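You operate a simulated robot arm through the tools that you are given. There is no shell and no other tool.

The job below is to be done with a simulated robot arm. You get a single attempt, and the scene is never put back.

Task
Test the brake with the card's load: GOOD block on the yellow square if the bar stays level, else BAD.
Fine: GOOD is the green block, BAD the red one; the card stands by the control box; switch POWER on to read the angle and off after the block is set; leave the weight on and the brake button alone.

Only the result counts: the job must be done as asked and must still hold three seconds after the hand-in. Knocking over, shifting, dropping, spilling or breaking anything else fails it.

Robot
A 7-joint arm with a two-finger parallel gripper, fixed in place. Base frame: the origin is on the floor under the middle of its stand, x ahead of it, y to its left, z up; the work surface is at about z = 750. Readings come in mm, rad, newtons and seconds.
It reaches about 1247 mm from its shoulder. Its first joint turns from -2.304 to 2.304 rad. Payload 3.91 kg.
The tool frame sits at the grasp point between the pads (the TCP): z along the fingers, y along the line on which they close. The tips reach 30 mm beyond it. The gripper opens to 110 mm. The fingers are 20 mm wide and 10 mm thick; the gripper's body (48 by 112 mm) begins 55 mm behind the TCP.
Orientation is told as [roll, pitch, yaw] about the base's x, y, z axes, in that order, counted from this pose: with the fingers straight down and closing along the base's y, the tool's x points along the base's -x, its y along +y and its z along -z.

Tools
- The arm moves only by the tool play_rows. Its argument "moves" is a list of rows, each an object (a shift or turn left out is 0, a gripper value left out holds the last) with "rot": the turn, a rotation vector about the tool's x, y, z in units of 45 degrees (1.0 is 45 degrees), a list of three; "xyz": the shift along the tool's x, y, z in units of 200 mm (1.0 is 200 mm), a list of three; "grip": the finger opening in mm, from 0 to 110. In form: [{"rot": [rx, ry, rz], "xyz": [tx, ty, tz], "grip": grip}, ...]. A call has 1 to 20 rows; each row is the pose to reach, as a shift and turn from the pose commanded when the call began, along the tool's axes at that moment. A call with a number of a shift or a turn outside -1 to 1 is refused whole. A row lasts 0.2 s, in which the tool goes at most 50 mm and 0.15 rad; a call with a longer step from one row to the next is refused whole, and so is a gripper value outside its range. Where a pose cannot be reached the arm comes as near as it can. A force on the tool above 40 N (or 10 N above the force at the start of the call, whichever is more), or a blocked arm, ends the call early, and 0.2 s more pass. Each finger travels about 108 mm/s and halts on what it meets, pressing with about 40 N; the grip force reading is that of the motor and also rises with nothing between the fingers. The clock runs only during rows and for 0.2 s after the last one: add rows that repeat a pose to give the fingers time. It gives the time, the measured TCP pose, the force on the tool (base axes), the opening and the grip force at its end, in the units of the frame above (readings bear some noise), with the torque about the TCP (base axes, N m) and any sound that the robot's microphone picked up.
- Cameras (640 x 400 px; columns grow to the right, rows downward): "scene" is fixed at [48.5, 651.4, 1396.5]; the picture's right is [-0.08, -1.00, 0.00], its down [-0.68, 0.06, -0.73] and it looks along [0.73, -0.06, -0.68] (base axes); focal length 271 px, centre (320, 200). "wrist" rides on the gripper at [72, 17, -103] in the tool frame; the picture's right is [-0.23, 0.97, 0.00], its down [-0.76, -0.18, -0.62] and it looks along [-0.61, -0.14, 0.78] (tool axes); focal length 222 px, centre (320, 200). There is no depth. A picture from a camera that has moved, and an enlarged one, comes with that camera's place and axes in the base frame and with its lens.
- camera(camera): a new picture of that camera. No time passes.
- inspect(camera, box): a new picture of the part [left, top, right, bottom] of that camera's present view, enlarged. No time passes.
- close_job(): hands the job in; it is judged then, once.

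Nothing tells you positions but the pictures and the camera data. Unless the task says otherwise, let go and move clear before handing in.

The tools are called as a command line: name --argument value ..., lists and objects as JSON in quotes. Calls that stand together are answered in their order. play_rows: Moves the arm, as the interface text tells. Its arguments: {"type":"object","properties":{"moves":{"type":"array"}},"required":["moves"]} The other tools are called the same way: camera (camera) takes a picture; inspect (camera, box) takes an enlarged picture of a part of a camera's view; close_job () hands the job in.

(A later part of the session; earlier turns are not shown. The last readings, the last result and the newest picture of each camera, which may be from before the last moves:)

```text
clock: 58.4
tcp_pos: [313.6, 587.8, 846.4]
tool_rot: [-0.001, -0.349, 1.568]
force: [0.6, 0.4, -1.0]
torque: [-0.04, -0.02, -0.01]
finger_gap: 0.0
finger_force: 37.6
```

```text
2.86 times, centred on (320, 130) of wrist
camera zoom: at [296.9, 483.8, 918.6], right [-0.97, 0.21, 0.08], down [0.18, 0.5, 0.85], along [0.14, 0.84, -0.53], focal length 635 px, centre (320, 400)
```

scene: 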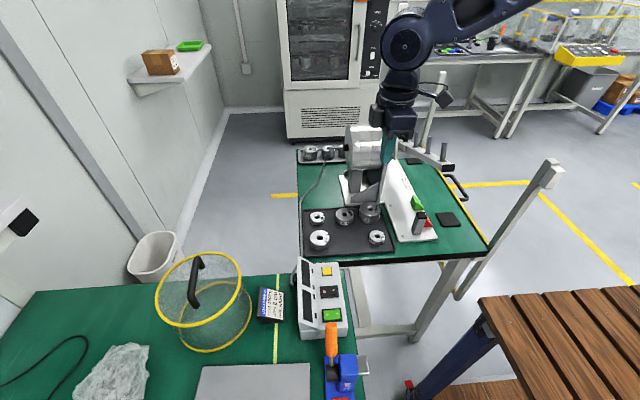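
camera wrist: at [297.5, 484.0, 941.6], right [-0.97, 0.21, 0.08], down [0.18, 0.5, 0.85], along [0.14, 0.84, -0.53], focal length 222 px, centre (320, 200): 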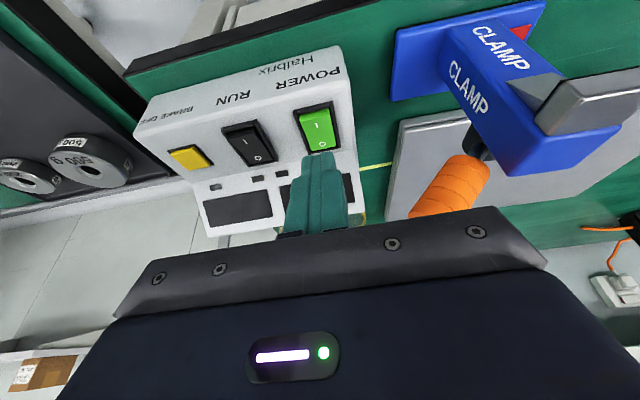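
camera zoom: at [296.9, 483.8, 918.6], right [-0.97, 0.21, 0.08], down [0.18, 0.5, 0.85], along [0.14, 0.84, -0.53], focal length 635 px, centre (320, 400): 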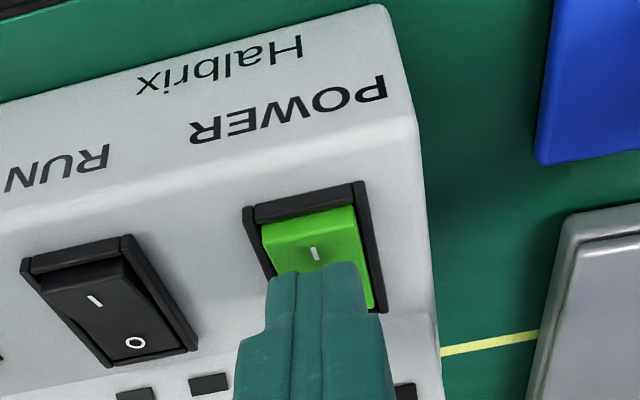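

Nearly in contact just past the I mark. I shift 3 mm toward -y and press down in 1–2 mm steps.

play_rows --moves '[{"xyz": [0.014, 0, -0.005]}, {"xyz": [0.0174, 0, 0.0044]}, {"xyz": [0.0208, 0, 0.0138]}, {"xyz": [0.0243, 0, 0.0232]}]'

play_rows --moves '[{"xyz": [0.0034, 0, 0.0094]}, {"xyz": [0.0068, 0, 0.0188]}]'

inspect --camera "wrist" --box '[220, 60, 420, 200]'

inspect --camera "scene" --box '[260, 250, 380, 340]'

```text
clock: 59.4
tcp_pos: [312.0, 584.2, 838.1]
tool_rot: [0.0, -0.346, 1.571]
force: [-0.4, 0.9, 0.3]
torque: [0.0, 0.0, -0.04]
finger_gap: 0.4
finger_force: 37.6
```

```text
clock: 60.0
tcp_pos: [312.4, 584.6, 839.0]
tool_rot: [-0.001, -0.351, 1.572]
force: [-1.9, -10.0, 17.2]
torque: [-0.32, 0.06, 0.08]
finger_gap: 0.0
finger_force: 37.4
stopped in row 2: the force on the tool passed its limit at 46 N (the readings are from after the stop); the commanded pose is now the measured one
```

```text
2.86 times, centred on (320, 130) of wrist
camera zoom: at [296.9, 480.9, 911.2], right [-0.97, 0.21, 0.08], down [0.18, 0.5, 0.85], along [0.14, 0.84, -0.53], focal length 635 px, centre (320, 400)
```

zoom: 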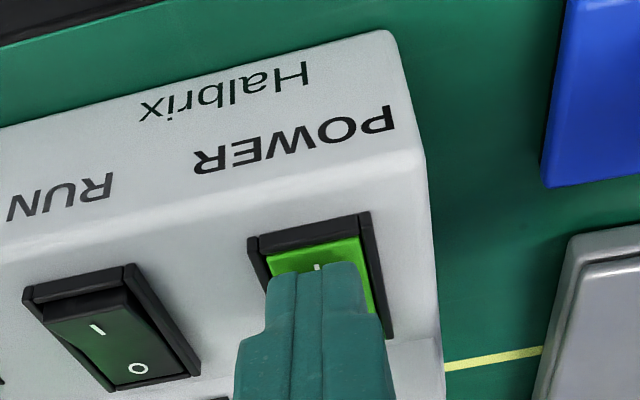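

```text
4.44 times, centred on (320, 295) of scene
camera zoom: at [48.5, 651.4, 1396.5], right [-0.08, -1.0, 0.0], down [-0.68, 0.06, -0.73], along [0.73, -0.06, -0.68], focal length 1205 px, centre (320, -222)
```

zoom: 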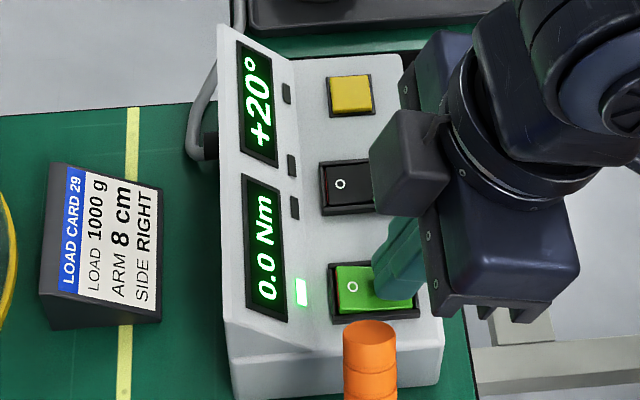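

The display is on and reads +20° — the bar did not stay level, so it's BAD. I lift off the switch and confirm.

play_rows --moves '[{"xyz": [-0.017, 0, -0.047]}, {"xyz": [-0.06, 0, -0.165]}, {"xyz": [-0.12, 0, -0.33]}, {"xyz": [-0.18, 0, -0.5]}, {"xyz": [-0.25, 0, -0.69]}]'

inspect --camera "scene" --box '[240, 240, 400, 350]'

camera --camera "scene"

inspect --camera "scene" --box '[370, 110, 470, 250]'

```text
clock: 61.2
tcp_pos: [312.4, 586.2, 985.4]
tool_rot: [-0.002, -0.348, 1.572]
force: [0.8, 0.1, 0.5]
torque: [0.02, 0.0, 0.04]
finger_gap: 0.2
finger_force: 37.8
```

```text
3.64 times, centred on (320, 295) of scene
camera zoom: at [48.5, 651.4, 1396.5], right [-0.08, -1.0, 0.0], down [-0.68, 0.06, -0.73], along [0.73, -0.06, -0.68], focal length 986 px, centre (320, -146)
```

zoom: 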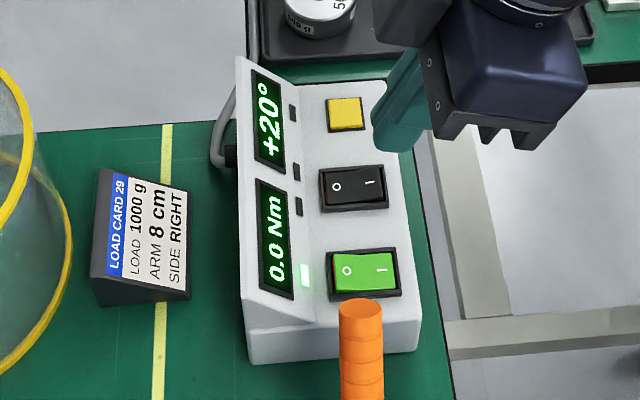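

```text
taken
```

scene: 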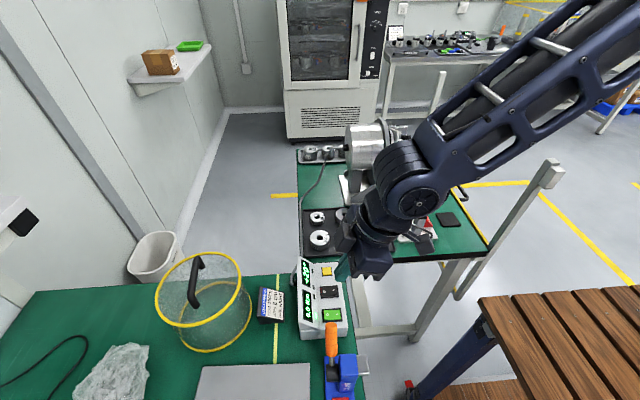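

```text
2.86 times, centred on (420, 180) of scene
camera zoom: at [48.5, 651.4, 1396.5], right [-0.08, -1.0, 0.0], down [-0.68, 0.06, -0.73], along [0.73, -0.06, -0.68], focal length 775 px, centre (34, 257)
```

zoom: 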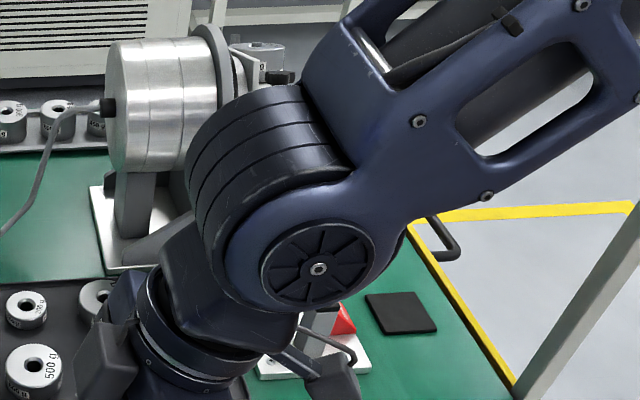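

Power is on and the display confirms +20°, so the BAD (red) block goes on the yellow square. I raise up and cross over the bar high, toward the blocks.

play_rows --moves '[{"xyz": [0, -0.05, -0.18]}, {"xyz": [0, -0.12, -0.37]}, {"xyz": [0, -0.19, -0.56]}, {"xyz": [0, -0.25, -0.75]}, {"xyz": [0, -0.3, -0.88]}]'

play_rows --moves '[{"rot": [0, -0.04, 0], "xyz": [0.12, -0.14, -0.04]}, {"rot": [0, -0.08, 0], "xyz": [0.25, -0.3, -0.09]}, {"rot": [0, -0.12, 0], "xyz": [0.39, -0.46, -0.14]}, {"rot": [0, -0.16, 0], "xyz": [0.53, -0.63, -0.19]}, {"rot": [0, -0.2, 0], "xyz": [0.67, -0.79, -0.24]}, {"rot": [0, -0.222, 0], "xyz": [0.8, -0.95, -0.29]}]'

camera --camera "scene"

camera --camera "wrist"

```text
clock: 62.4
tcp_pos: [371.5, 526.0, 1149.4]
tool_rot: [0.001, -0.35, 1.572]
force: [0.6, 0.7, 0.5]
torque: [-0.03, 0.02, -0.01]
finger_gap: 0.2
finger_force: 37.6
```

```text
clock: 63.8
tcp_pos: [563.7, 353.2, 1151.1]
tool_rot: [-0.003, -0.526, 1.572]
force: [-0.5, 0.4, 0.9]
torque: [-0.03, 0.01, 0.0]
finger_gap: 0.2
finger_force: 37.4
```

```text
taken
```

scene: 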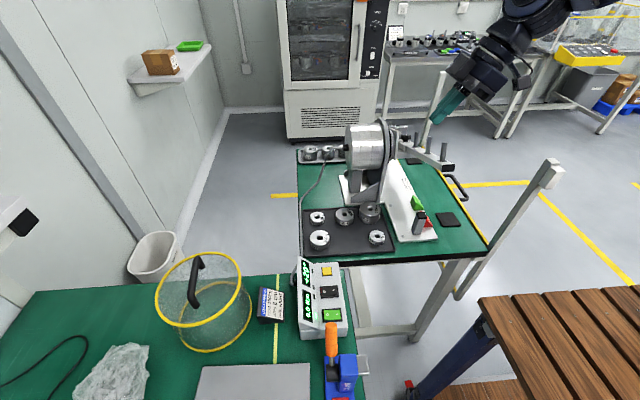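

```text
taken
camera wrist: at [547.4, 238.2, 1204.1], right [-0.97, 0.2, 0.11], down [0.18, 0.35, 0.92], along [0.14, 0.92, -0.37], focal length 222 px, centre (320, 200)
```

wrist: 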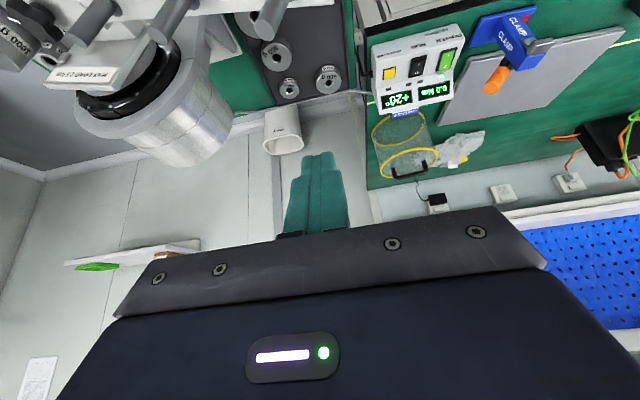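

Now over the bar's left side with margin. I continue to the -y side and then descend to view the BAD block.

play_rows --moves '[{"xyz": [0.17, -0.05, -0.08]}, {"xyz": [0.36, -0.11, -0.16]}, {"xyz": [0.55, -0.17, -0.25]}, {"xyz": [0.74, -0.22, -0.34]}, {"xyz": [0.93, -0.28, -0.42], "grip": 70}]'

play_rows --moves '[{"xyz": [0.06, 0, 0.14]}, {"xyz": [0.14, 0, 0.32]}, {"xyz": [0.22, 0, 0.51]}, {"xyz": [0.29, 0, 0.68]}, {"xyz": [0.34, 0, 0.79]}, {"xyz": [0.34, 0, 0.79]}]'

camera --camera "wrist"

camera --camera "scene"

```text
clock: 65.0
tcp_pos: [619.3, 150.5, 1130.0]
tool_rot: [-0.001, -0.523, 1.573]
force: [-0.1, 0.4, -0.4]
torque: [-0.04, 0.02, -0.03]
finger_gap: 70.1
finger_force: 0.0
```

```text
clock: 66.4
tcp_pos: [621.1, 169.5, 958.4]
tool_rot: [-0.001, -0.524, 1.573]
force: [0.8, -0.1, -0.5]
torque: [0.01, 0.02, 0.0]
finger_gap: 70.2
finger_force: 0.0
```

```text
taken
camera wrist: at [604.2, 55.9, 1011.8], right [-0.97, 0.2, 0.11], down [0.18, 0.35, 0.92], along [0.14, 0.92, -0.37], focal length 222 px, centre (320, 200)
```

wrist: 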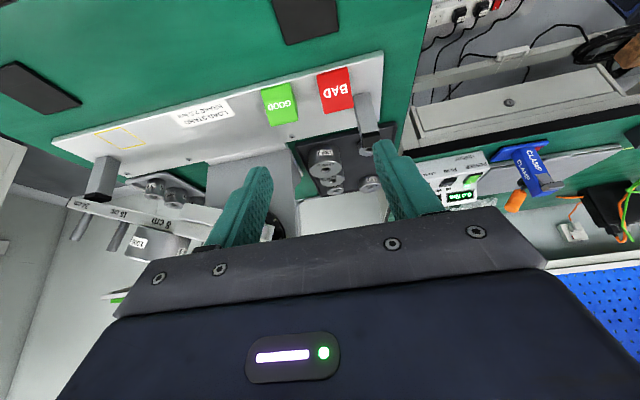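

```text
taken
```

scene: 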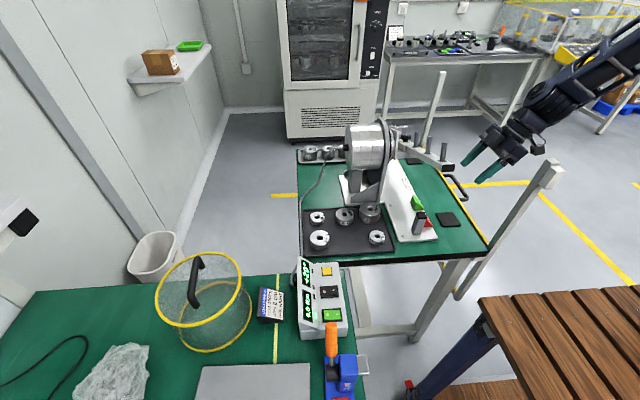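

inspect --camera "wrist" --box '[240, 50, 400, 150]'

inspect --camera "wrist" --box '[40, 90, 240, 260]'

inspect --camera "scene" --box '[400, 190, 450, 245]'

inspect --camera "scene" --box '[490, 60, 620, 220]'

```text
4.00 times, centred on (320, 100) of wrist
camera zoom: at [604.2, 55.9, 1011.8], right [-0.97, 0.2, 0.11], down [0.18, 0.35, 0.92], along [0.14, 0.92, -0.37], focal length 888 px, centre (320, 600)
```

zoom: 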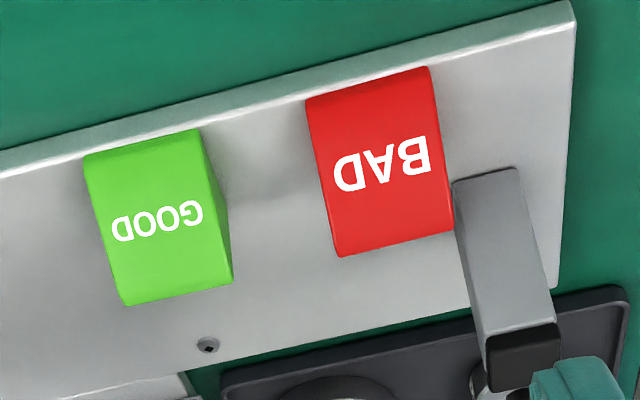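

```text
2.35 times, centred on (140, 175) of wrist
camera zoom: at [604.2, 55.9, 1011.8], right [-0.97, 0.2, 0.11], down [0.18, 0.35, 0.92], along [0.14, 0.92, -0.37], focal length 523 px, centre (744, 259)
```

zoom: 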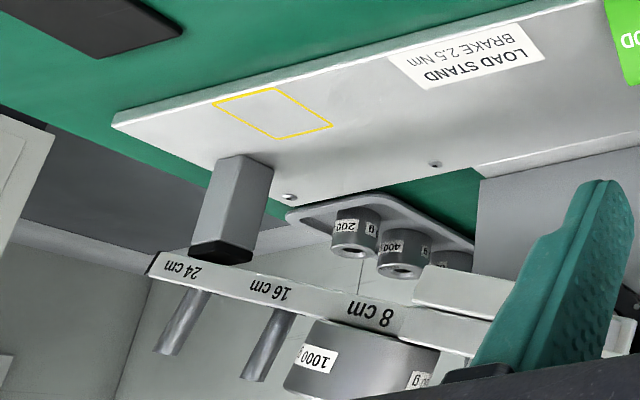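

```text
7.27 times, centred on (425, 218) of scene
camera zoom: at [48.5, 651.4, 1396.5], right [-0.08, -1.0, 0.0], down [-0.68, 0.06, -0.73], along [0.73, -0.06, -0.68], focal length 1972 px, centre (-444, 73)
```

zoom: 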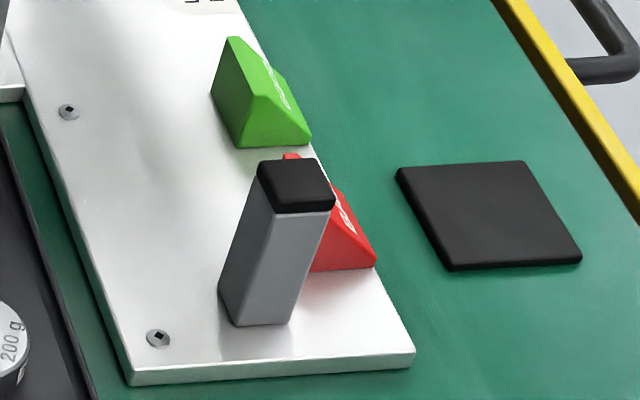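

```text
2.50 times, centred on (555, 140) of scene
camera zoom: at [48.5, 651.4, 1396.5], right [-0.08, -1.0, 0.0], down [-0.68, 0.06, -0.73], along [0.73, -0.06, -0.68], focal length 678 px, centre (-268, 350)
```

zoom: 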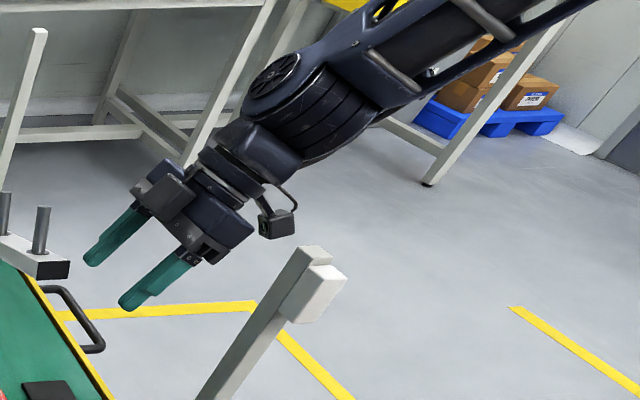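

The wedge-shaped BAD block spans x≈581–620, y≈257–297, about 35 mm tall; the square at x≈913–958 has the same y range, so it's a pure x transfer. I go to a pre-grasp pose 60 mm back along the tilted tool axis.

play_rows --moves '[{"xyz": [-0.008, 0.02, 0.13], "grip": 58}, {"xyz": [-0.018, 0.045, 0.3]}, {"xyz": [-0.03, 0.075, 0.48]}, {"xyz": [-0.0425, 0.1015, 0.66]}, {"xyz": [-0.0425, 0.1015, 0.66]}]'

camera --camera "wrist"

inspect --camera "wrist" --box '[240, 80, 400, 220]'

camera --camera "scene"

```text
clock: 67.6
tcp_pos: [599.9, 246.9, 848.8]
tool_rot: [-0.002, -0.526, 1.574]
force: [0.5, 0.9, 0.0]
torque: [-0.05, 0.02, 0.0]
finger_gap: 58.0
finger_force: 0.0
```

```text
taken
camera wrist: at [584.0, 131.1, 902.8], right [-0.97, 0.2, 0.11], down [0.18, 0.35, 0.92], along [0.14, 0.92, -0.37], focal length 222 px, centre (320, 200)
```

wrist: 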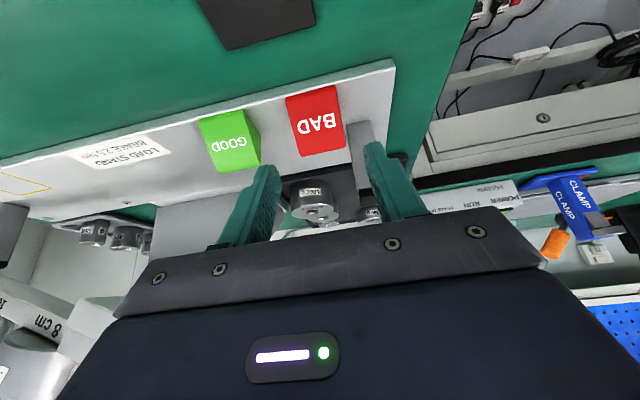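

```text
2.86 times, centred on (320, 150) of wrist
camera zoom: at [584.0, 131.1, 902.8], right [-0.97, 0.2, 0.11], down [0.18, 0.35, 0.92], along [0.14, 0.92, -0.37], focal length 635 px, centre (320, 343)
```

zoom: 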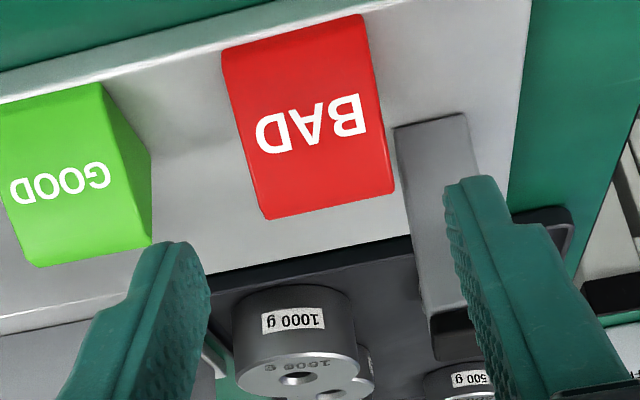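

```text
taken
```

scene: 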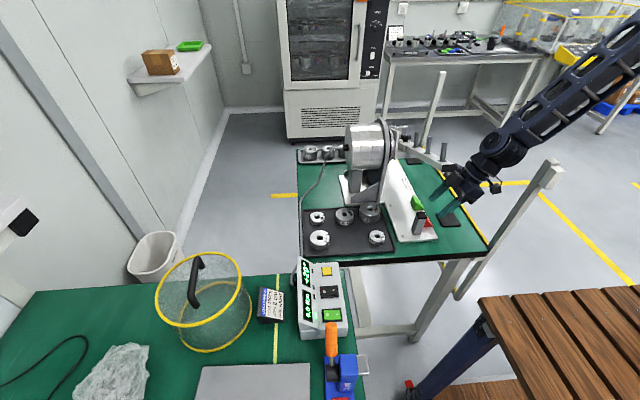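

The block is centred between the fingers. I advance along the tool axis to the grasp pose.

play_rows --moves '[{"xyz": [0.002, 0, 0.08]}, {"xyz": [0.005, 0, 0.16]}, {"xyz": [0.008, 0, 0.23]}, {"xyz": [0.01, 0, 0.275]}, {"xyz": [0.01, 0, 0.29]}, {"xyz": [0.01, 0, 0.29]}]'

camera --camera "wrist"

inspect --camera "wrist" --box '[240, 100, 400, 230]'

inspect --camera "scene" --box '[400, 170, 480, 250]'

```text
clock: 69.0
tcp_pos: [597.4, 271.8, 797.9]
tool_rot: [-0.002, -0.525, 1.57]
force: [0.7, -1.6, -0.4]
torque: [0.03, 0.0, -0.02]
finger_gap: 58.1
finger_force: 0.0
```

```text
taken
camera wrist: at [582.5, 157.4, 851.1], right [-0.97, 0.2, 0.11], down [0.18, 0.35, 0.92], along [0.14, 0.92, -0.37], focal length 222 px, centre (320, 200)
```

wrist: 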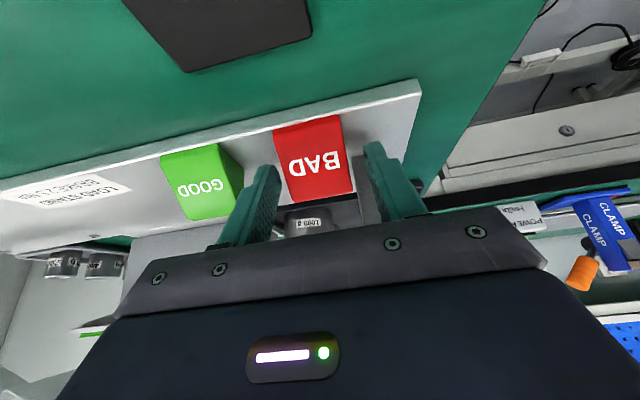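

```text
3.08 times, centred on (320, 165) of wrist
camera zoom: at [582.5, 157.4, 851.1], right [-0.97, 0.2, 0.11], down [0.18, 0.35, 0.92], along [0.14, 0.92, -0.37], focal length 684 px, centre (320, 308)
```

zoom: 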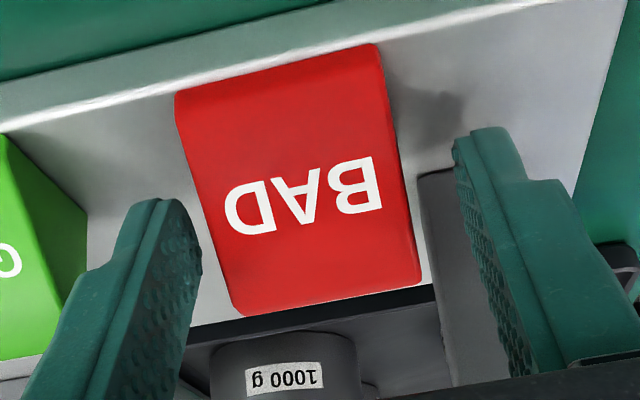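

```text
5.00 times, centred on (440, 210) of scene
camera zoom: at [48.5, 651.4, 1396.5], right [-0.08, -1.0, 0.0], down [-0.68, 0.06, -0.73], along [0.73, -0.06, -0.68], focal length 1356 px, centre (-280, 150)
```

zoom: 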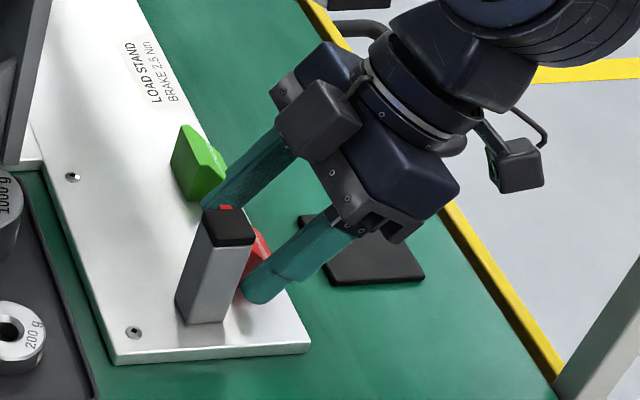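

Fingers flank the block with clear space to the post and the GOOD block. I close on its end faces.

play_rows --moves '[{"xyz": [0, -0.008, 0], "grip": 50}, {"xyz": [0, -0.008, 0], "grip": 44}, {"xyz": [0, -0.008, 0], "grip": 36}, {"xyz": [0, -0.008, 0], "grip": 20}, {"xyz": [0, -0.008, 0], "grip": 20}, {"xyz": [0, -0.008, 0], "grip": 20}]'

inspect --camera "wrist" --box '[240, 100, 400, 230]'

inspect --camera "scene" --box '[400, 170, 480, 250]'

```text
clock: 70.4
tcp_pos: [599.5, 272.0, 798.2]
tool_rot: [0.001, -0.527, 1.57]
force: [0.2, -0.7, 0.5]
torque: [0.01, -0.01, 0.02]
finger_gap: 38.3
finger_force: 39.9
```

```text
3.08 times, centred on (320, 165) of wrist
camera zoom: at [584.3, 157.3, 851.0], right [-0.97, 0.2, 0.11], down [0.18, 0.35, 0.92], along [0.14, 0.92, -0.37], focal length 684 px, centre (320, 308)
```

zoom: 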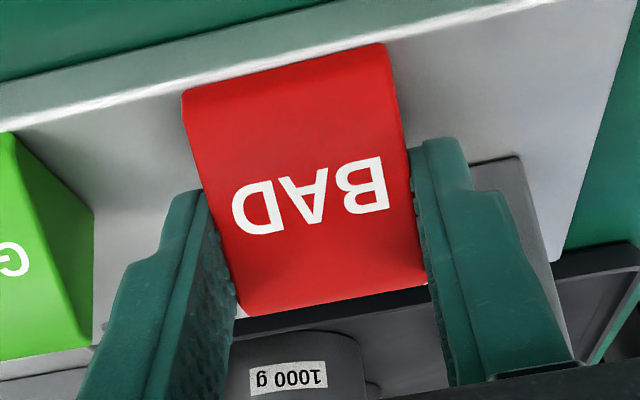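

```text
5.00 times, centred on (440, 210) of scene
camera zoom: at [48.5, 651.4, 1396.5], right [-0.08, -1.0, 0.0], down [-0.68, 0.06, -0.73], along [0.73, -0.06, -0.68], focal length 1356 px, centre (-280, 150)
```

zoom: 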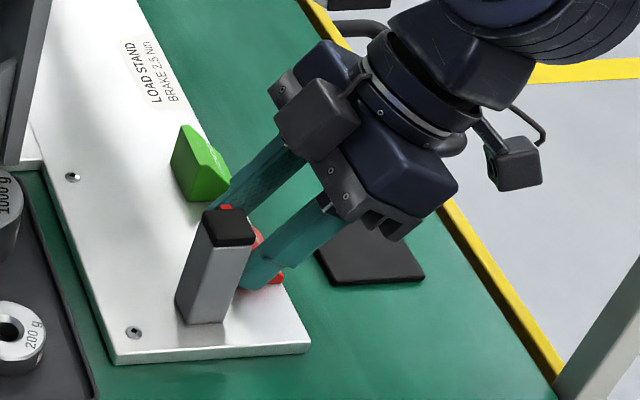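

Gripped at 38.3 mm. I lift a few millimetres first to check the hold.

play_rows --moves '[{"xyz": [-0.0025, 0, -0.0043]}, {"xyz": [-0.0075, 0, -0.013]}, {"xyz": [-0.015, 0, -0.026]}, {"xyz": [-0.02, 0, -0.0346]}]'

inspect --camera "wrist" --box '[240, 100, 400, 230]'

```text
clock: 71.4
tcp_pos: [599.7, 272.4, 805.1]
tool_rot: [-0.003, -0.525, 1.573]
force: [0.0, 0.0, -0.1]
torque: [0.02, 0.01, -0.02]
finger_gap: 38.5
finger_force: 39.9
```

```text
3.08 times, centred on (320, 165) of wrist
camera zoom: at [583.9, 157.5, 858.6], right [-0.97, 0.2, 0.11], down [0.18, 0.35, 0.92], along [0.14, 0.92, -0.37], focal length 684 px, centre (320, 308)
```

zoom: 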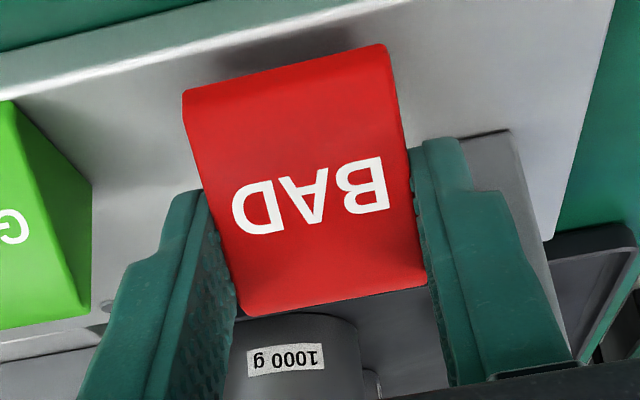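

The block is held firmly. I lift further while backing away from the bar, then travel along +x.

play_rows --moves '[{"xyz": [-0.0075, 0, -0.013]}, {"xyz": [-0.0157, 0, -0.0371]}, {"xyz": [-0.0159, 0, -0.0775]}, {"xyz": [-0.0099, 0, -0.127]}, {"xyz": [0.0005, 0, -0.179]}, {"xyz": [0.009, 0, -0.2245]}, {"xyz": [0.011, 0, -0.2605]}, {"xyz": [0.0125, 0, -0.2785]}]'

play_rows --moves '[{"xyz": [0, -0.01, 0]}, {"xyz": [0, -0.035, 0]}, {"xyz": [0, -0.08, 0]}, {"xyz": [0, -0.14, 0]}, {"xyz": [0, -0.21, 0]}, {"xyz": [0, -0.29, 0]}, {"xyz": [0, -0.37, 0]}, {"xyz": [0, -0.45, 0]}, {"xyz": [0, -0.53, 0]}, {"xyz": [0, -0.61, 0]}, {"xyz": [0, -0.69, 0]}, {"xyz": [0, -0.76, 0]}, {"xyz": [0, -0.82, 0]}, {"xyz": [0, -0.87, 0]}, {"xyz": [0, -0.9, 0]}, {"xyz": [0, -0.9, 0]}]'

camera --camera "wrist"

camera --camera "scene"

```text
clock: 73.2
tcp_pos: [600.4, 241.4, 854.4]
tool_rot: [-0.002, -0.526, 1.572]
force: [0.5, 0.5, -0.8]
torque: [0.0, 0.03, 0.01]
finger_gap: 38.5
finger_force: 40.4
```

```text
clock: 76.6
tcp_pos: [780.3, 241.9, 852.8]
tool_rot: [0.001, -0.524, 1.573]
force: [-0.3, 0.1, -0.6]
torque: [0.0, 0.02, -0.01]
finger_gap: 38.6
finger_force: 39.8
```

```text
taken
camera wrist: at [764.4, 127.1, 906.0], right [-0.97, 0.2, 0.11], down [0.18, 0.35, 0.92], along [0.14, 0.92, -0.37], focal length 222 px, centre (320, 200)
```

wrist: 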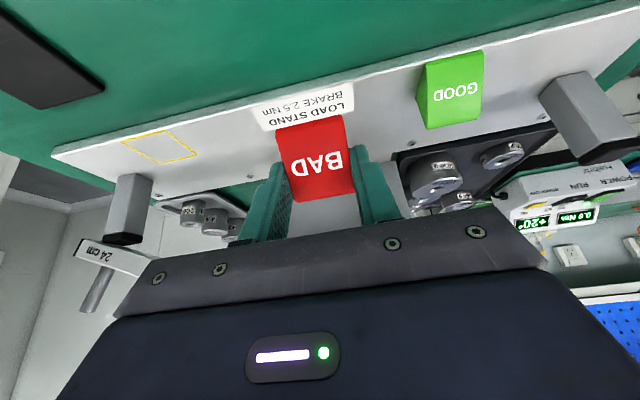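

```text
taken
```

scene: 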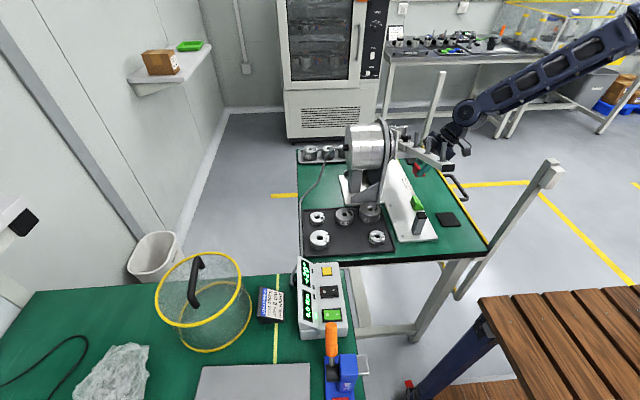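

inspect --camera "wrist" --box '[100, 110, 220, 185]'

inspect --camera "wrist" --box '[60, 80, 360, 270]'

```text
5.33 times, centred on (160, 148) of wrist
camera zoom: at [764.4, 127.1, 906.0], right [-0.97, 0.2, 0.11], down [0.18, 0.35, 0.92], along [0.14, 0.92, -0.37], focal length 1185 px, centre (1173, 480)
```

zoom: 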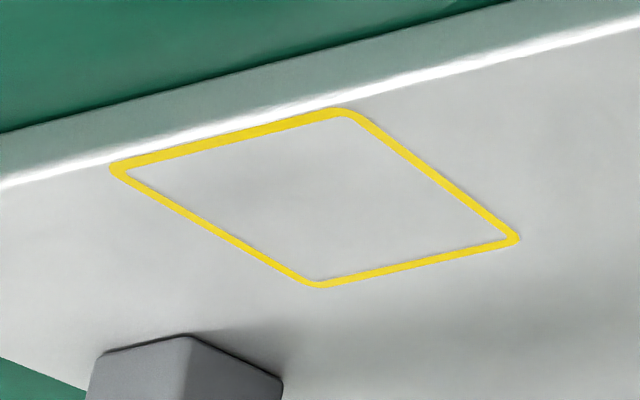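

```text
2.11 times, centred on (210, 175) of wrist
camera zoom: at [764.4, 127.1, 906.0], right [-0.97, 0.2, 0.11], down [0.18, 0.35, 0.92], along [0.14, 0.92, -0.37], focal length 468 px, centre (552, 253)
```

zoom: 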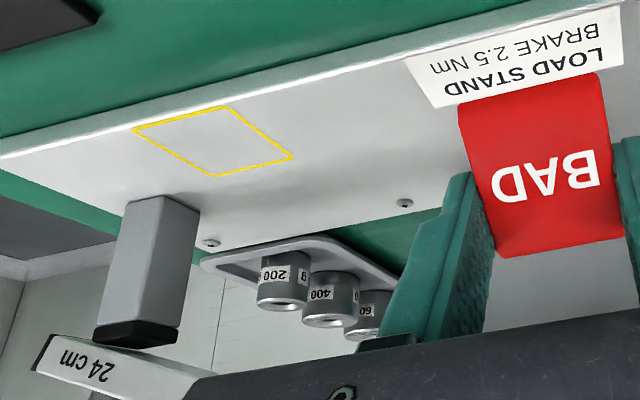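

The square is centred at about (936, 277.6) and the held block's centre matches the tool x. I continue in x until aligned, still backed off in y.

play_rows --moves '[{"xyz": [0, -0.01, 0]}, {"xyz": [0, -0.035, 0]}, {"xyz": [0, -0.08, 0]}, {"xyz": [0, -0.14, 0]}, {"xyz": [0, -0.21, 0]}, {"xyz": [0, -0.29, 0]}, {"xyz": [0, -0.37, 0]}, {"xyz": [0, -0.45, 0]}, {"xyz": [0, -0.53, 0]}, {"xyz": [0, -0.6, 0]}, {"xyz": [0, -0.66, 0]}, {"xyz": [0, -0.71, 0]}, {"xyz": [0, -0.75, 0]}, {"xyz": [0, -0.77, 0]}, {"xyz": [0, -0.776, 0]}, {"xyz": [0, -0.776, 0]}]'

camera --camera "wrist"

inspect --camera "wrist" --box '[220, 80, 420, 220]'

inspect --camera "scene" --box '[370, 100, 490, 200]'

```text
clock: 80.0
tcp_pos: [936.3, 240.7, 853.4]
tool_rot: [-0.002, -0.525, 1.572]
force: [0.5, 0.1, 0.0]
torque: [-0.01, -0.02, 0.0]
finger_gap: 38.7
finger_force: 40.1
```

```text
taken
camera wrist: at [920.0, 127.3, 906.6], right [-0.97, 0.2, 0.11], down [0.18, 0.35, 0.92], along [0.14, 0.92, -0.37], focal length 222 px, centre (320, 200)
```

wrist: 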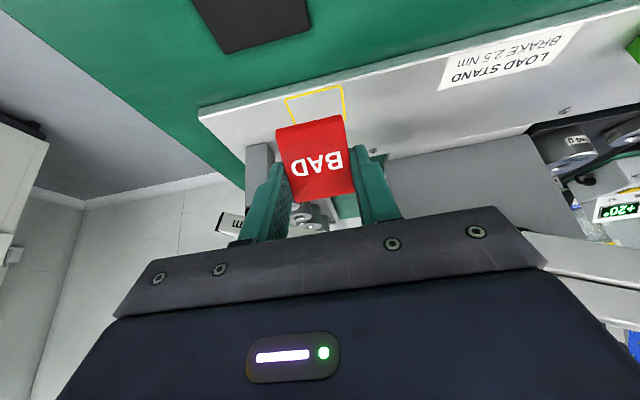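

```text
2.86 times, centred on (320, 150) of wrist
camera zoom: at [920.0, 127.3, 906.6], right [-0.97, 0.2, 0.11], down [0.18, 0.35, 0.92], along [0.14, 0.92, -0.37], focal length 635 px, centre (320, 343)
```

zoom: 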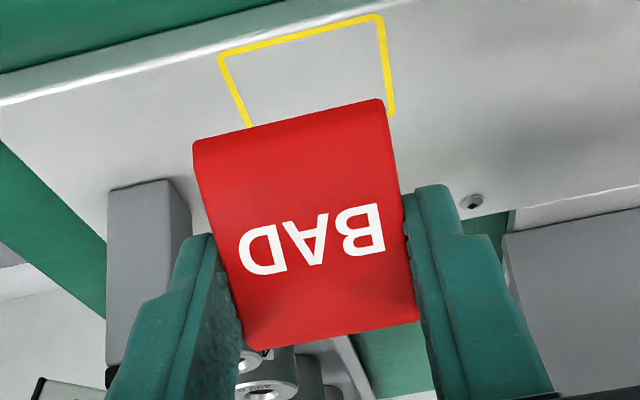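

```text
4.00 times, centred on (430, 150) of scene
camera zoom: at [48.5, 651.4, 1396.5], right [-0.08, -1.0, 0.0], down [-0.68, 0.06, -0.73], along [0.73, -0.06, -0.68], focal length 1085 px, centre (-120, 400)
```

zoom: 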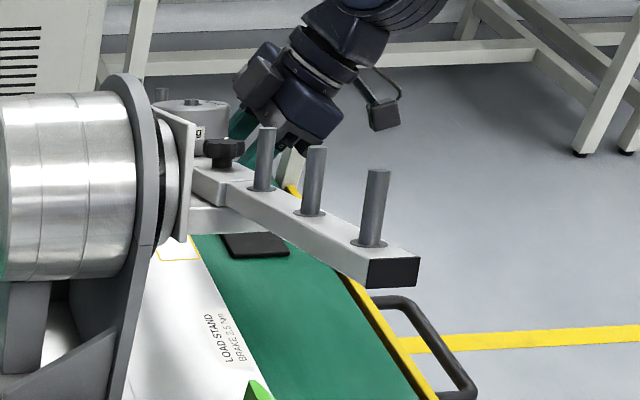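

The square's front corners and the held block agree to about 1 mm. I lower part-way, move in under +y, and pause for a check before setting down.

play_rows --moves '[{"xyz": [0.01, 0.002, 0.0173]}, {"xyz": [0.0275, 0.004, 0.0476]}, {"xyz": [0.05, 0.005, 0.0866]}, {"xyz": [0.0613, 0.005, 0.1262]}, {"xyz": [0.0497, 0.005, 0.156]}, {"xyz": [0.0244, 0.005, 0.1822]}, {"xyz": [-0.0034, 0.005, 0.204]}, {"xyz": [-0.0294, 0.005, 0.219]}, {"xyz": [-0.0446, 0.005, 0.2278]}, {"xyz": [-0.0371, 0.005, 0.2408]}, {"xyz": [-0.0246, 0.005, 0.2625]}, {"xyz": [-0.0246, 0.005, 0.2625]}]'

camera --camera "wrist"

inspect --camera "wrist" --box '[240, 100, 400, 220]'

inspect --camera "scene" --box '[370, 100, 490, 200]'

```text
clock: 82.6
tcp_pos: [934.5, 272.0, 810.3]
tool_rot: [-0.002, -0.525, 1.572]
force: [-0.6, 0.0, -1.0]
torque: [-0.01, 0.0, 0.0]
finger_gap: 38.6
finger_force: 40.5
```

```text
taken
camera wrist: at [919.1, 157.7, 863.0], right [-0.97, 0.2, 0.11], down [0.18, 0.35, 0.92], along [0.14, 0.92, -0.37], focal length 222 px, centre (320, 200)
```

wrist: 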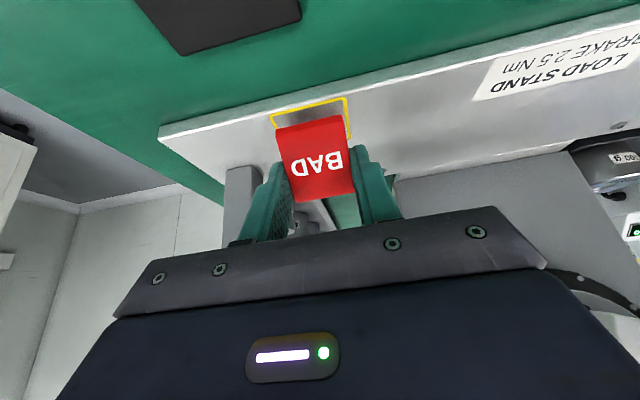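

```text
3.33 times, centred on (320, 160) of wrist
camera zoom: at [919.1, 157.7, 863.0], right [-0.97, 0.2, 0.11], down [0.18, 0.35, 0.92], along [0.14, 0.92, -0.37], focal length 740 px, centre (320, 333)
```

zoom: 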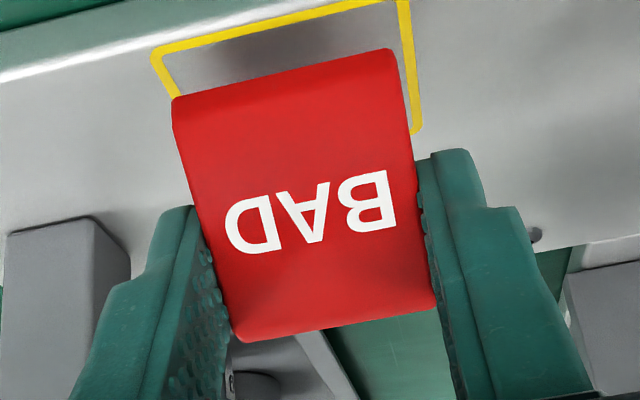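

```text
4.00 times, centred on (430, 150) of scene
camera zoom: at [48.5, 651.4, 1396.5], right [-0.08, -1.0, 0.0], down [-0.68, 0.06, -0.73], along [0.73, -0.06, -0.68], focal length 1085 px, centre (-120, 400)
```

zoom: 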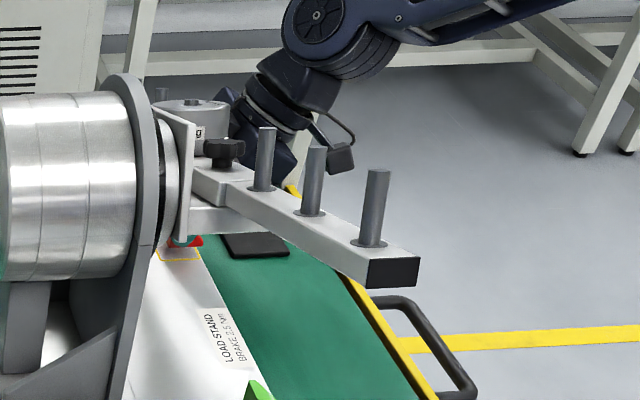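

Block and square centres coincide (x≈936, front edge about 2 mm inside the outline). I lower the last 11 mm onto the plate.

play_rows --moves '[{"xyz": [0.0075, 0, 0.013]}, {"xyz": [0.0175, 0, 0.0303]}, {"xyz": [0.0225, 0, 0.039]}, {"xyz": [0.026, 0, 0.045]}, {"xyz": [0.028, 0, 0.0485]}, {"xyz": [0.028, 0, 0.0485]}]'

inspect --camera "wrist" --box '[240, 100, 400, 220]'

```text
clock: 84.0
tcp_pos: [935.8, 273.0, 798.3]
tool_rot: [-0.003, -0.525, 1.572]
force: [0.1, -1.1, 0.5]
torque: [-0.01, 0.0, 0.01]
finger_gap: 38.7
finger_force: 40.3
```

```text
3.33 times, centred on (320, 160) of wrist
camera zoom: at [919.1, 157.7, 852.2], right [-0.97, 0.2, 0.11], down [0.18, 0.35, 0.92], along [0.14, 0.92, -0.37], focal length 740 px, centre (320, 333)
```

zoom: 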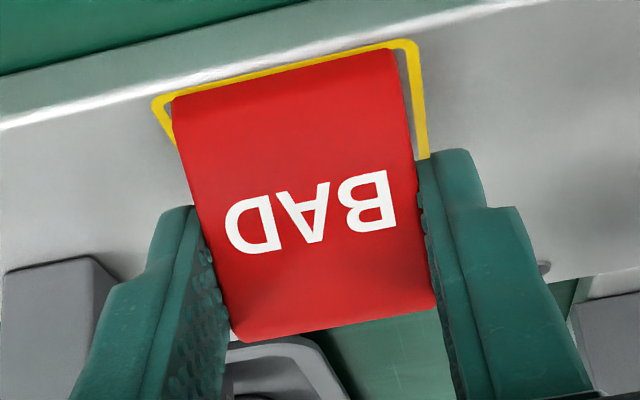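

play_rows --moves '[{"xyz": [0.001, 0, 0.0017]}, {"xyz": [0.002, 0, 0.0035]}, {"xyz": [0.002, 0, 0.0035]}]'

```text
clock: 84.8
tcp_pos: [935.2, 273.4, 799.2]
tool_rot: [-0.001, -0.526, 1.571]
force: [-0.1, -0.7, -0.7]
torque: [-0.01, 0.0, 0.0]
finger_gap: 38.6
finger_force: 40.0
```

play_rows --moves '[{"xyz": [0.0015, 0, 0.0026]}, {"xyz": [0.0025, 0, 0.0043]}, {"xyz": [0.0025, 0, 0.0043]}]'

inspect --camera "wrist" --box '[240, 100, 400, 220]'

```text
clock: 85.6
tcp_pos: [933.8, 273.0, 798.4]
tool_rot: [-0.003, -0.525, 1.573]
force: [0.4, -0.2, 1.8]
torque: [0.02, 0.01, 0.02]
finger_gap: 38.6
finger_force: 40.4
```

```text
3.33 times, centred on (320, 160) of wrist
camera zoom: at [918.5, 158.0, 850.8], right [-0.97, 0.2, 0.11], down [0.18, 0.35, 0.92], along [0.14, 0.92, -0.37], focal length 740 px, centre (320, 333)
```

zoom: 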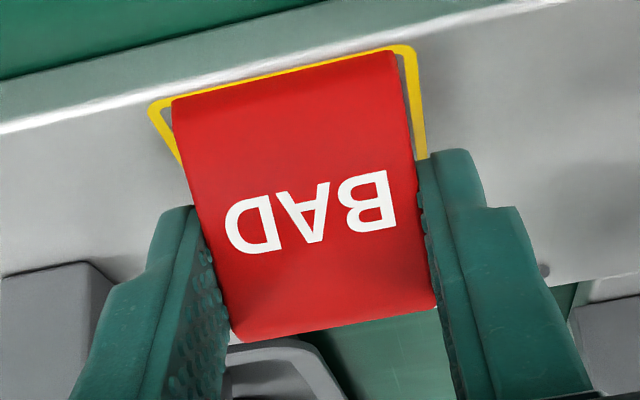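

A small upward force shows contact. I open the fingers gradually.

play_rows --moves '[{"grip": 40}, {"grip": 42}, {"grip": 46}, {"grip": 52}, {"grip": 56}, {"grip": 56}]'

camera --camera "wrist"

inspect --camera "wrist" --box '[240, 100, 400, 220]'

```text
clock: 87.0
tcp_pos: [934.0, 273.2, 796.8]
tool_rot: [-0.001, -0.527, 1.573]
force: [0.4, -0.6, 0.8]
torque: [-0.02, 0.0, -0.04]
finger_gap: 56.0
finger_force: 0.0
```

```text
taken
camera wrist: at [918.4, 158.0, 850.6], right [-0.97, 0.2, 0.11], down [0.18, 0.35, 0.92], along [0.14, 0.92, -0.37], focal length 222 px, centre (320, 200)
```

wrist: 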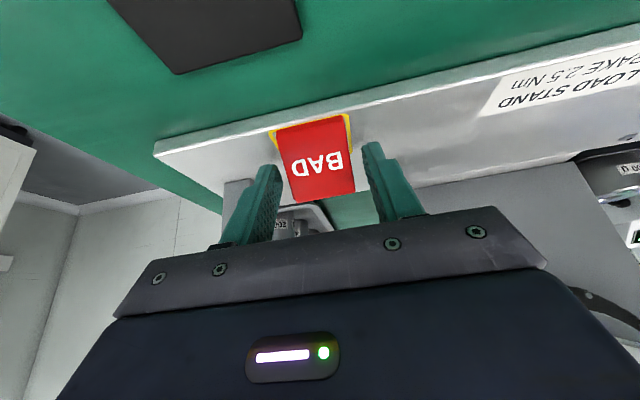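

```text
3.33 times, centred on (320, 160) of wrist
camera zoom: at [918.4, 158.0, 850.6], right [-0.97, 0.2, 0.11], down [0.18, 0.35, 0.92], along [0.14, 0.92, -0.37], focal length 740 px, centre (320, 333)
```

zoom: 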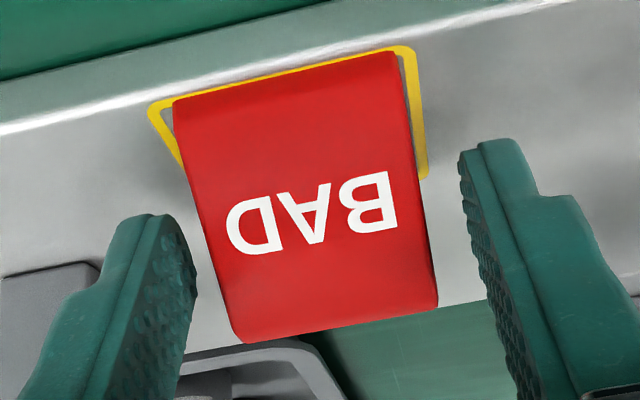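

The block stands on the square with the outline visible around it. I retract along the tool axis and look again.

play_rows --moves '[{"xyz": [0, 0, -0.05]}, {"xyz": [0, 0, -0.15]}, {"xyz": [0, 0, -0.3]}, {"xyz": [0, 0, -0.48]}, {"xyz": [0, 0, -0.66]}, {"xyz": [0, 0, -0.8]}]'

camera --camera "wrist"

inspect --camera "wrist" --box '[250, 60, 370, 150]'

camera --camera "scene"

```text
clock: 88.4
tcp_pos: [933.6, 193.0, 937.0]
tool_rot: [-0.002, -0.525, 1.573]
force: [-0.3, 0.2, -0.3]
torque: [-0.01, 0.02, -0.05]
finger_gap: 56.0
finger_force: 0.1
```

```text
taken
camera wrist: at [918.2, 78.3, 989.9], right [-0.97, 0.2, 0.11], down [0.18, 0.35, 0.92], along [0.14, 0.92, -0.37], focal length 222 px, centre (320, 200)
```

wrist: 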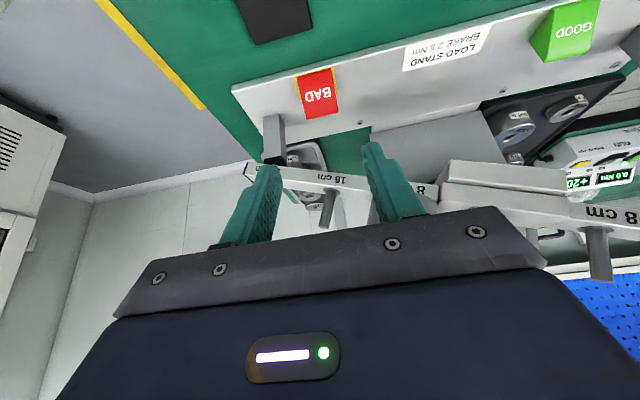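

```text
4.44 times, centred on (310, 105) of wrist
camera zoom: at [918.2, 78.3, 989.9], right [-0.97, 0.2, 0.11], down [0.18, 0.35, 0.92], along [0.14, 0.92, -0.37], focal length 987 px, centre (364, 622)
```

zoom: 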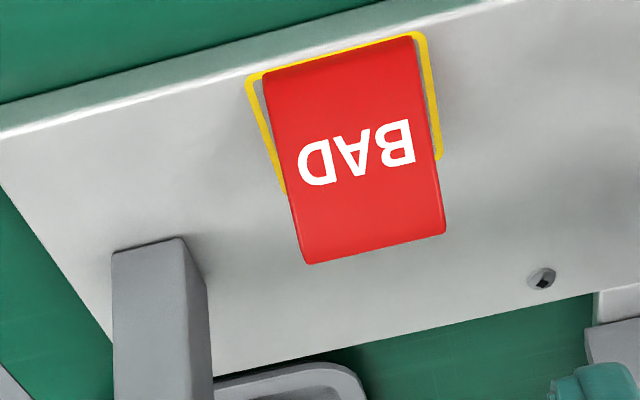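

```text
taken
```

scene: 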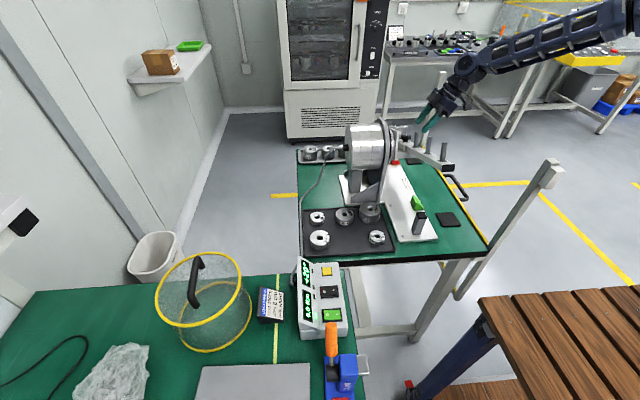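

inspect --camera "scene" --box '[380, 145, 420, 180]'

inspect --camera "scene" --box '[360, 110, 470, 250]'

```text
11.43 times, centred on (400, 162) of scene
camera zoom: at [48.5, 651.4, 1396.5], right [-0.08, -1.0, 0.0], down [-0.68, 0.06, -0.73], along [0.73, -0.06, -0.68], focal length 3099 px, centre (-594, 629)
```

zoom: 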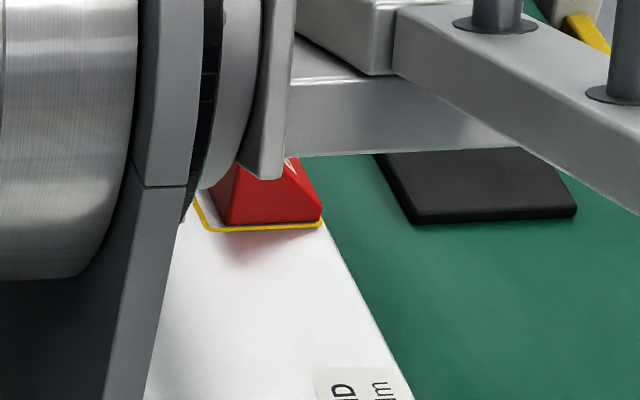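

```text
2.86 times, centred on (415, 180) of scene
camera zoom: at [48.5, 651.4, 1396.5], right [-0.08, -1.0, 0.0], down [-0.68, 0.06, -0.73], along [0.73, -0.06, -0.68], focal length 775 px, centre (49, 257)
```

zoom: 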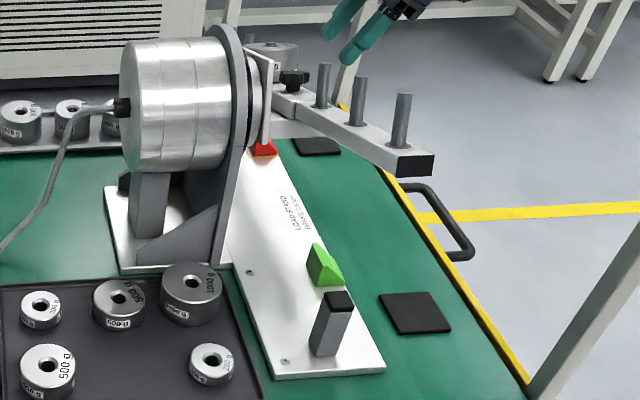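

BAD sits within the square's outline (front flush, a few mm free at the back), and the bar, weight and GOOD block are undisturbed. Next is POWER off; I straighten the tool and rise clear.

play_rows --moves '[{"rot": [0, 0.08, 0], "xyz": [-0.05, 0.03, -0.13]}, {"rot": [0, 0.2, 0], "xyz": [-0.11, 0.08, -0.29]}, {"rot": [0, 0.33, 0], "xyz": [-0.18, 0.14, -0.46]}, {"rot": [0, 0.46, 0], "xyz": [-0.25, 0.2, -0.63]}, {"rot": [0, 0.58, 0], "xyz": [-0.31, 0.25, -0.79]}, {"rot": [0, 0.667, 0], "xyz": [-0.37, 0.3, -0.94]}]'

```text
clock: 89.8
tcp_pos: [875.9, 162.9, 1135.7]
tool_rot: [-0.002, -0.001, 1.57]
force: [-0.7, -1.0, -0.9]
torque: [0.05, 0.05, 0.03]
finger_gap: 55.9
finger_force: 0.1
```

The tool is vertical and clear. I travel high over the stand back toward the control box, closing the fingers on the way.

play_rows --moves '[{"xyz": [-0.08, 0.17, -0.05], "grip": 20}, {"xyz": [-0.18, 0.37, -0.08], "grip": 0}, {"xyz": [-0.28, 0.58, -0.08]}, {"xyz": [-0.38, 0.79, -0.08]}, {"xyz": [-0.48, 0.98, -0.08]}]'

play_rows --moves '[{"xyz": [-0.1, 0.2, 0]}, {"xyz": [-0.21, 0.41, 0]}, {"xyz": [-0.32, 0.62, 0]}, {"xyz": [-0.43, 0.82, 0]}, {"xyz": [-0.52, 1.0, 0]}]'

play_rows --moves '[{"xyz": [-0.15, 0.12, 0]}, {"xyz": [-0.33, 0.26, 0]}, {"xyz": [-0.5, 0.4, 0]}, {"xyz": [-0.66, 0.53, 0]}, {"xyz": [-0.75, 0.6, 0]}]'

camera --camera "scene"

```text
clock: 91.0
tcp_pos: [678.3, 257.8, 1148.9]
tool_rot: [0.0, 0.001, 1.571]
force: [0.8, -1.2, -0.1]
torque: [0.03, 0.07, -0.01]
finger_gap: 0.0
finger_force: 37.4
```

```text
clock: 92.2
tcp_pos: [477.7, 361.6, 1151.8]
tool_rot: [-0.002, 0.0, 1.571]
force: [0.3, 0.0, -0.3]
torque: [0.01, 0.01, -0.01]
finger_gap: 0.0
finger_force: 37.9
```

```text
clock: 93.4
tcp_pos: [355.3, 511.4, 1154.5]
tool_rot: [-0.001, 0.001, 1.57]
force: [-1.1, -0.7, 0.8]
torque: [0.02, 0.0, 0.02]
finger_gap: 0.0
finger_force: 38.1
```

```text
taken
```

scene: 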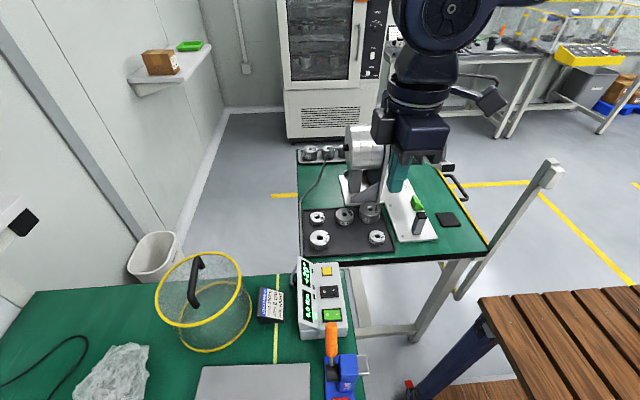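

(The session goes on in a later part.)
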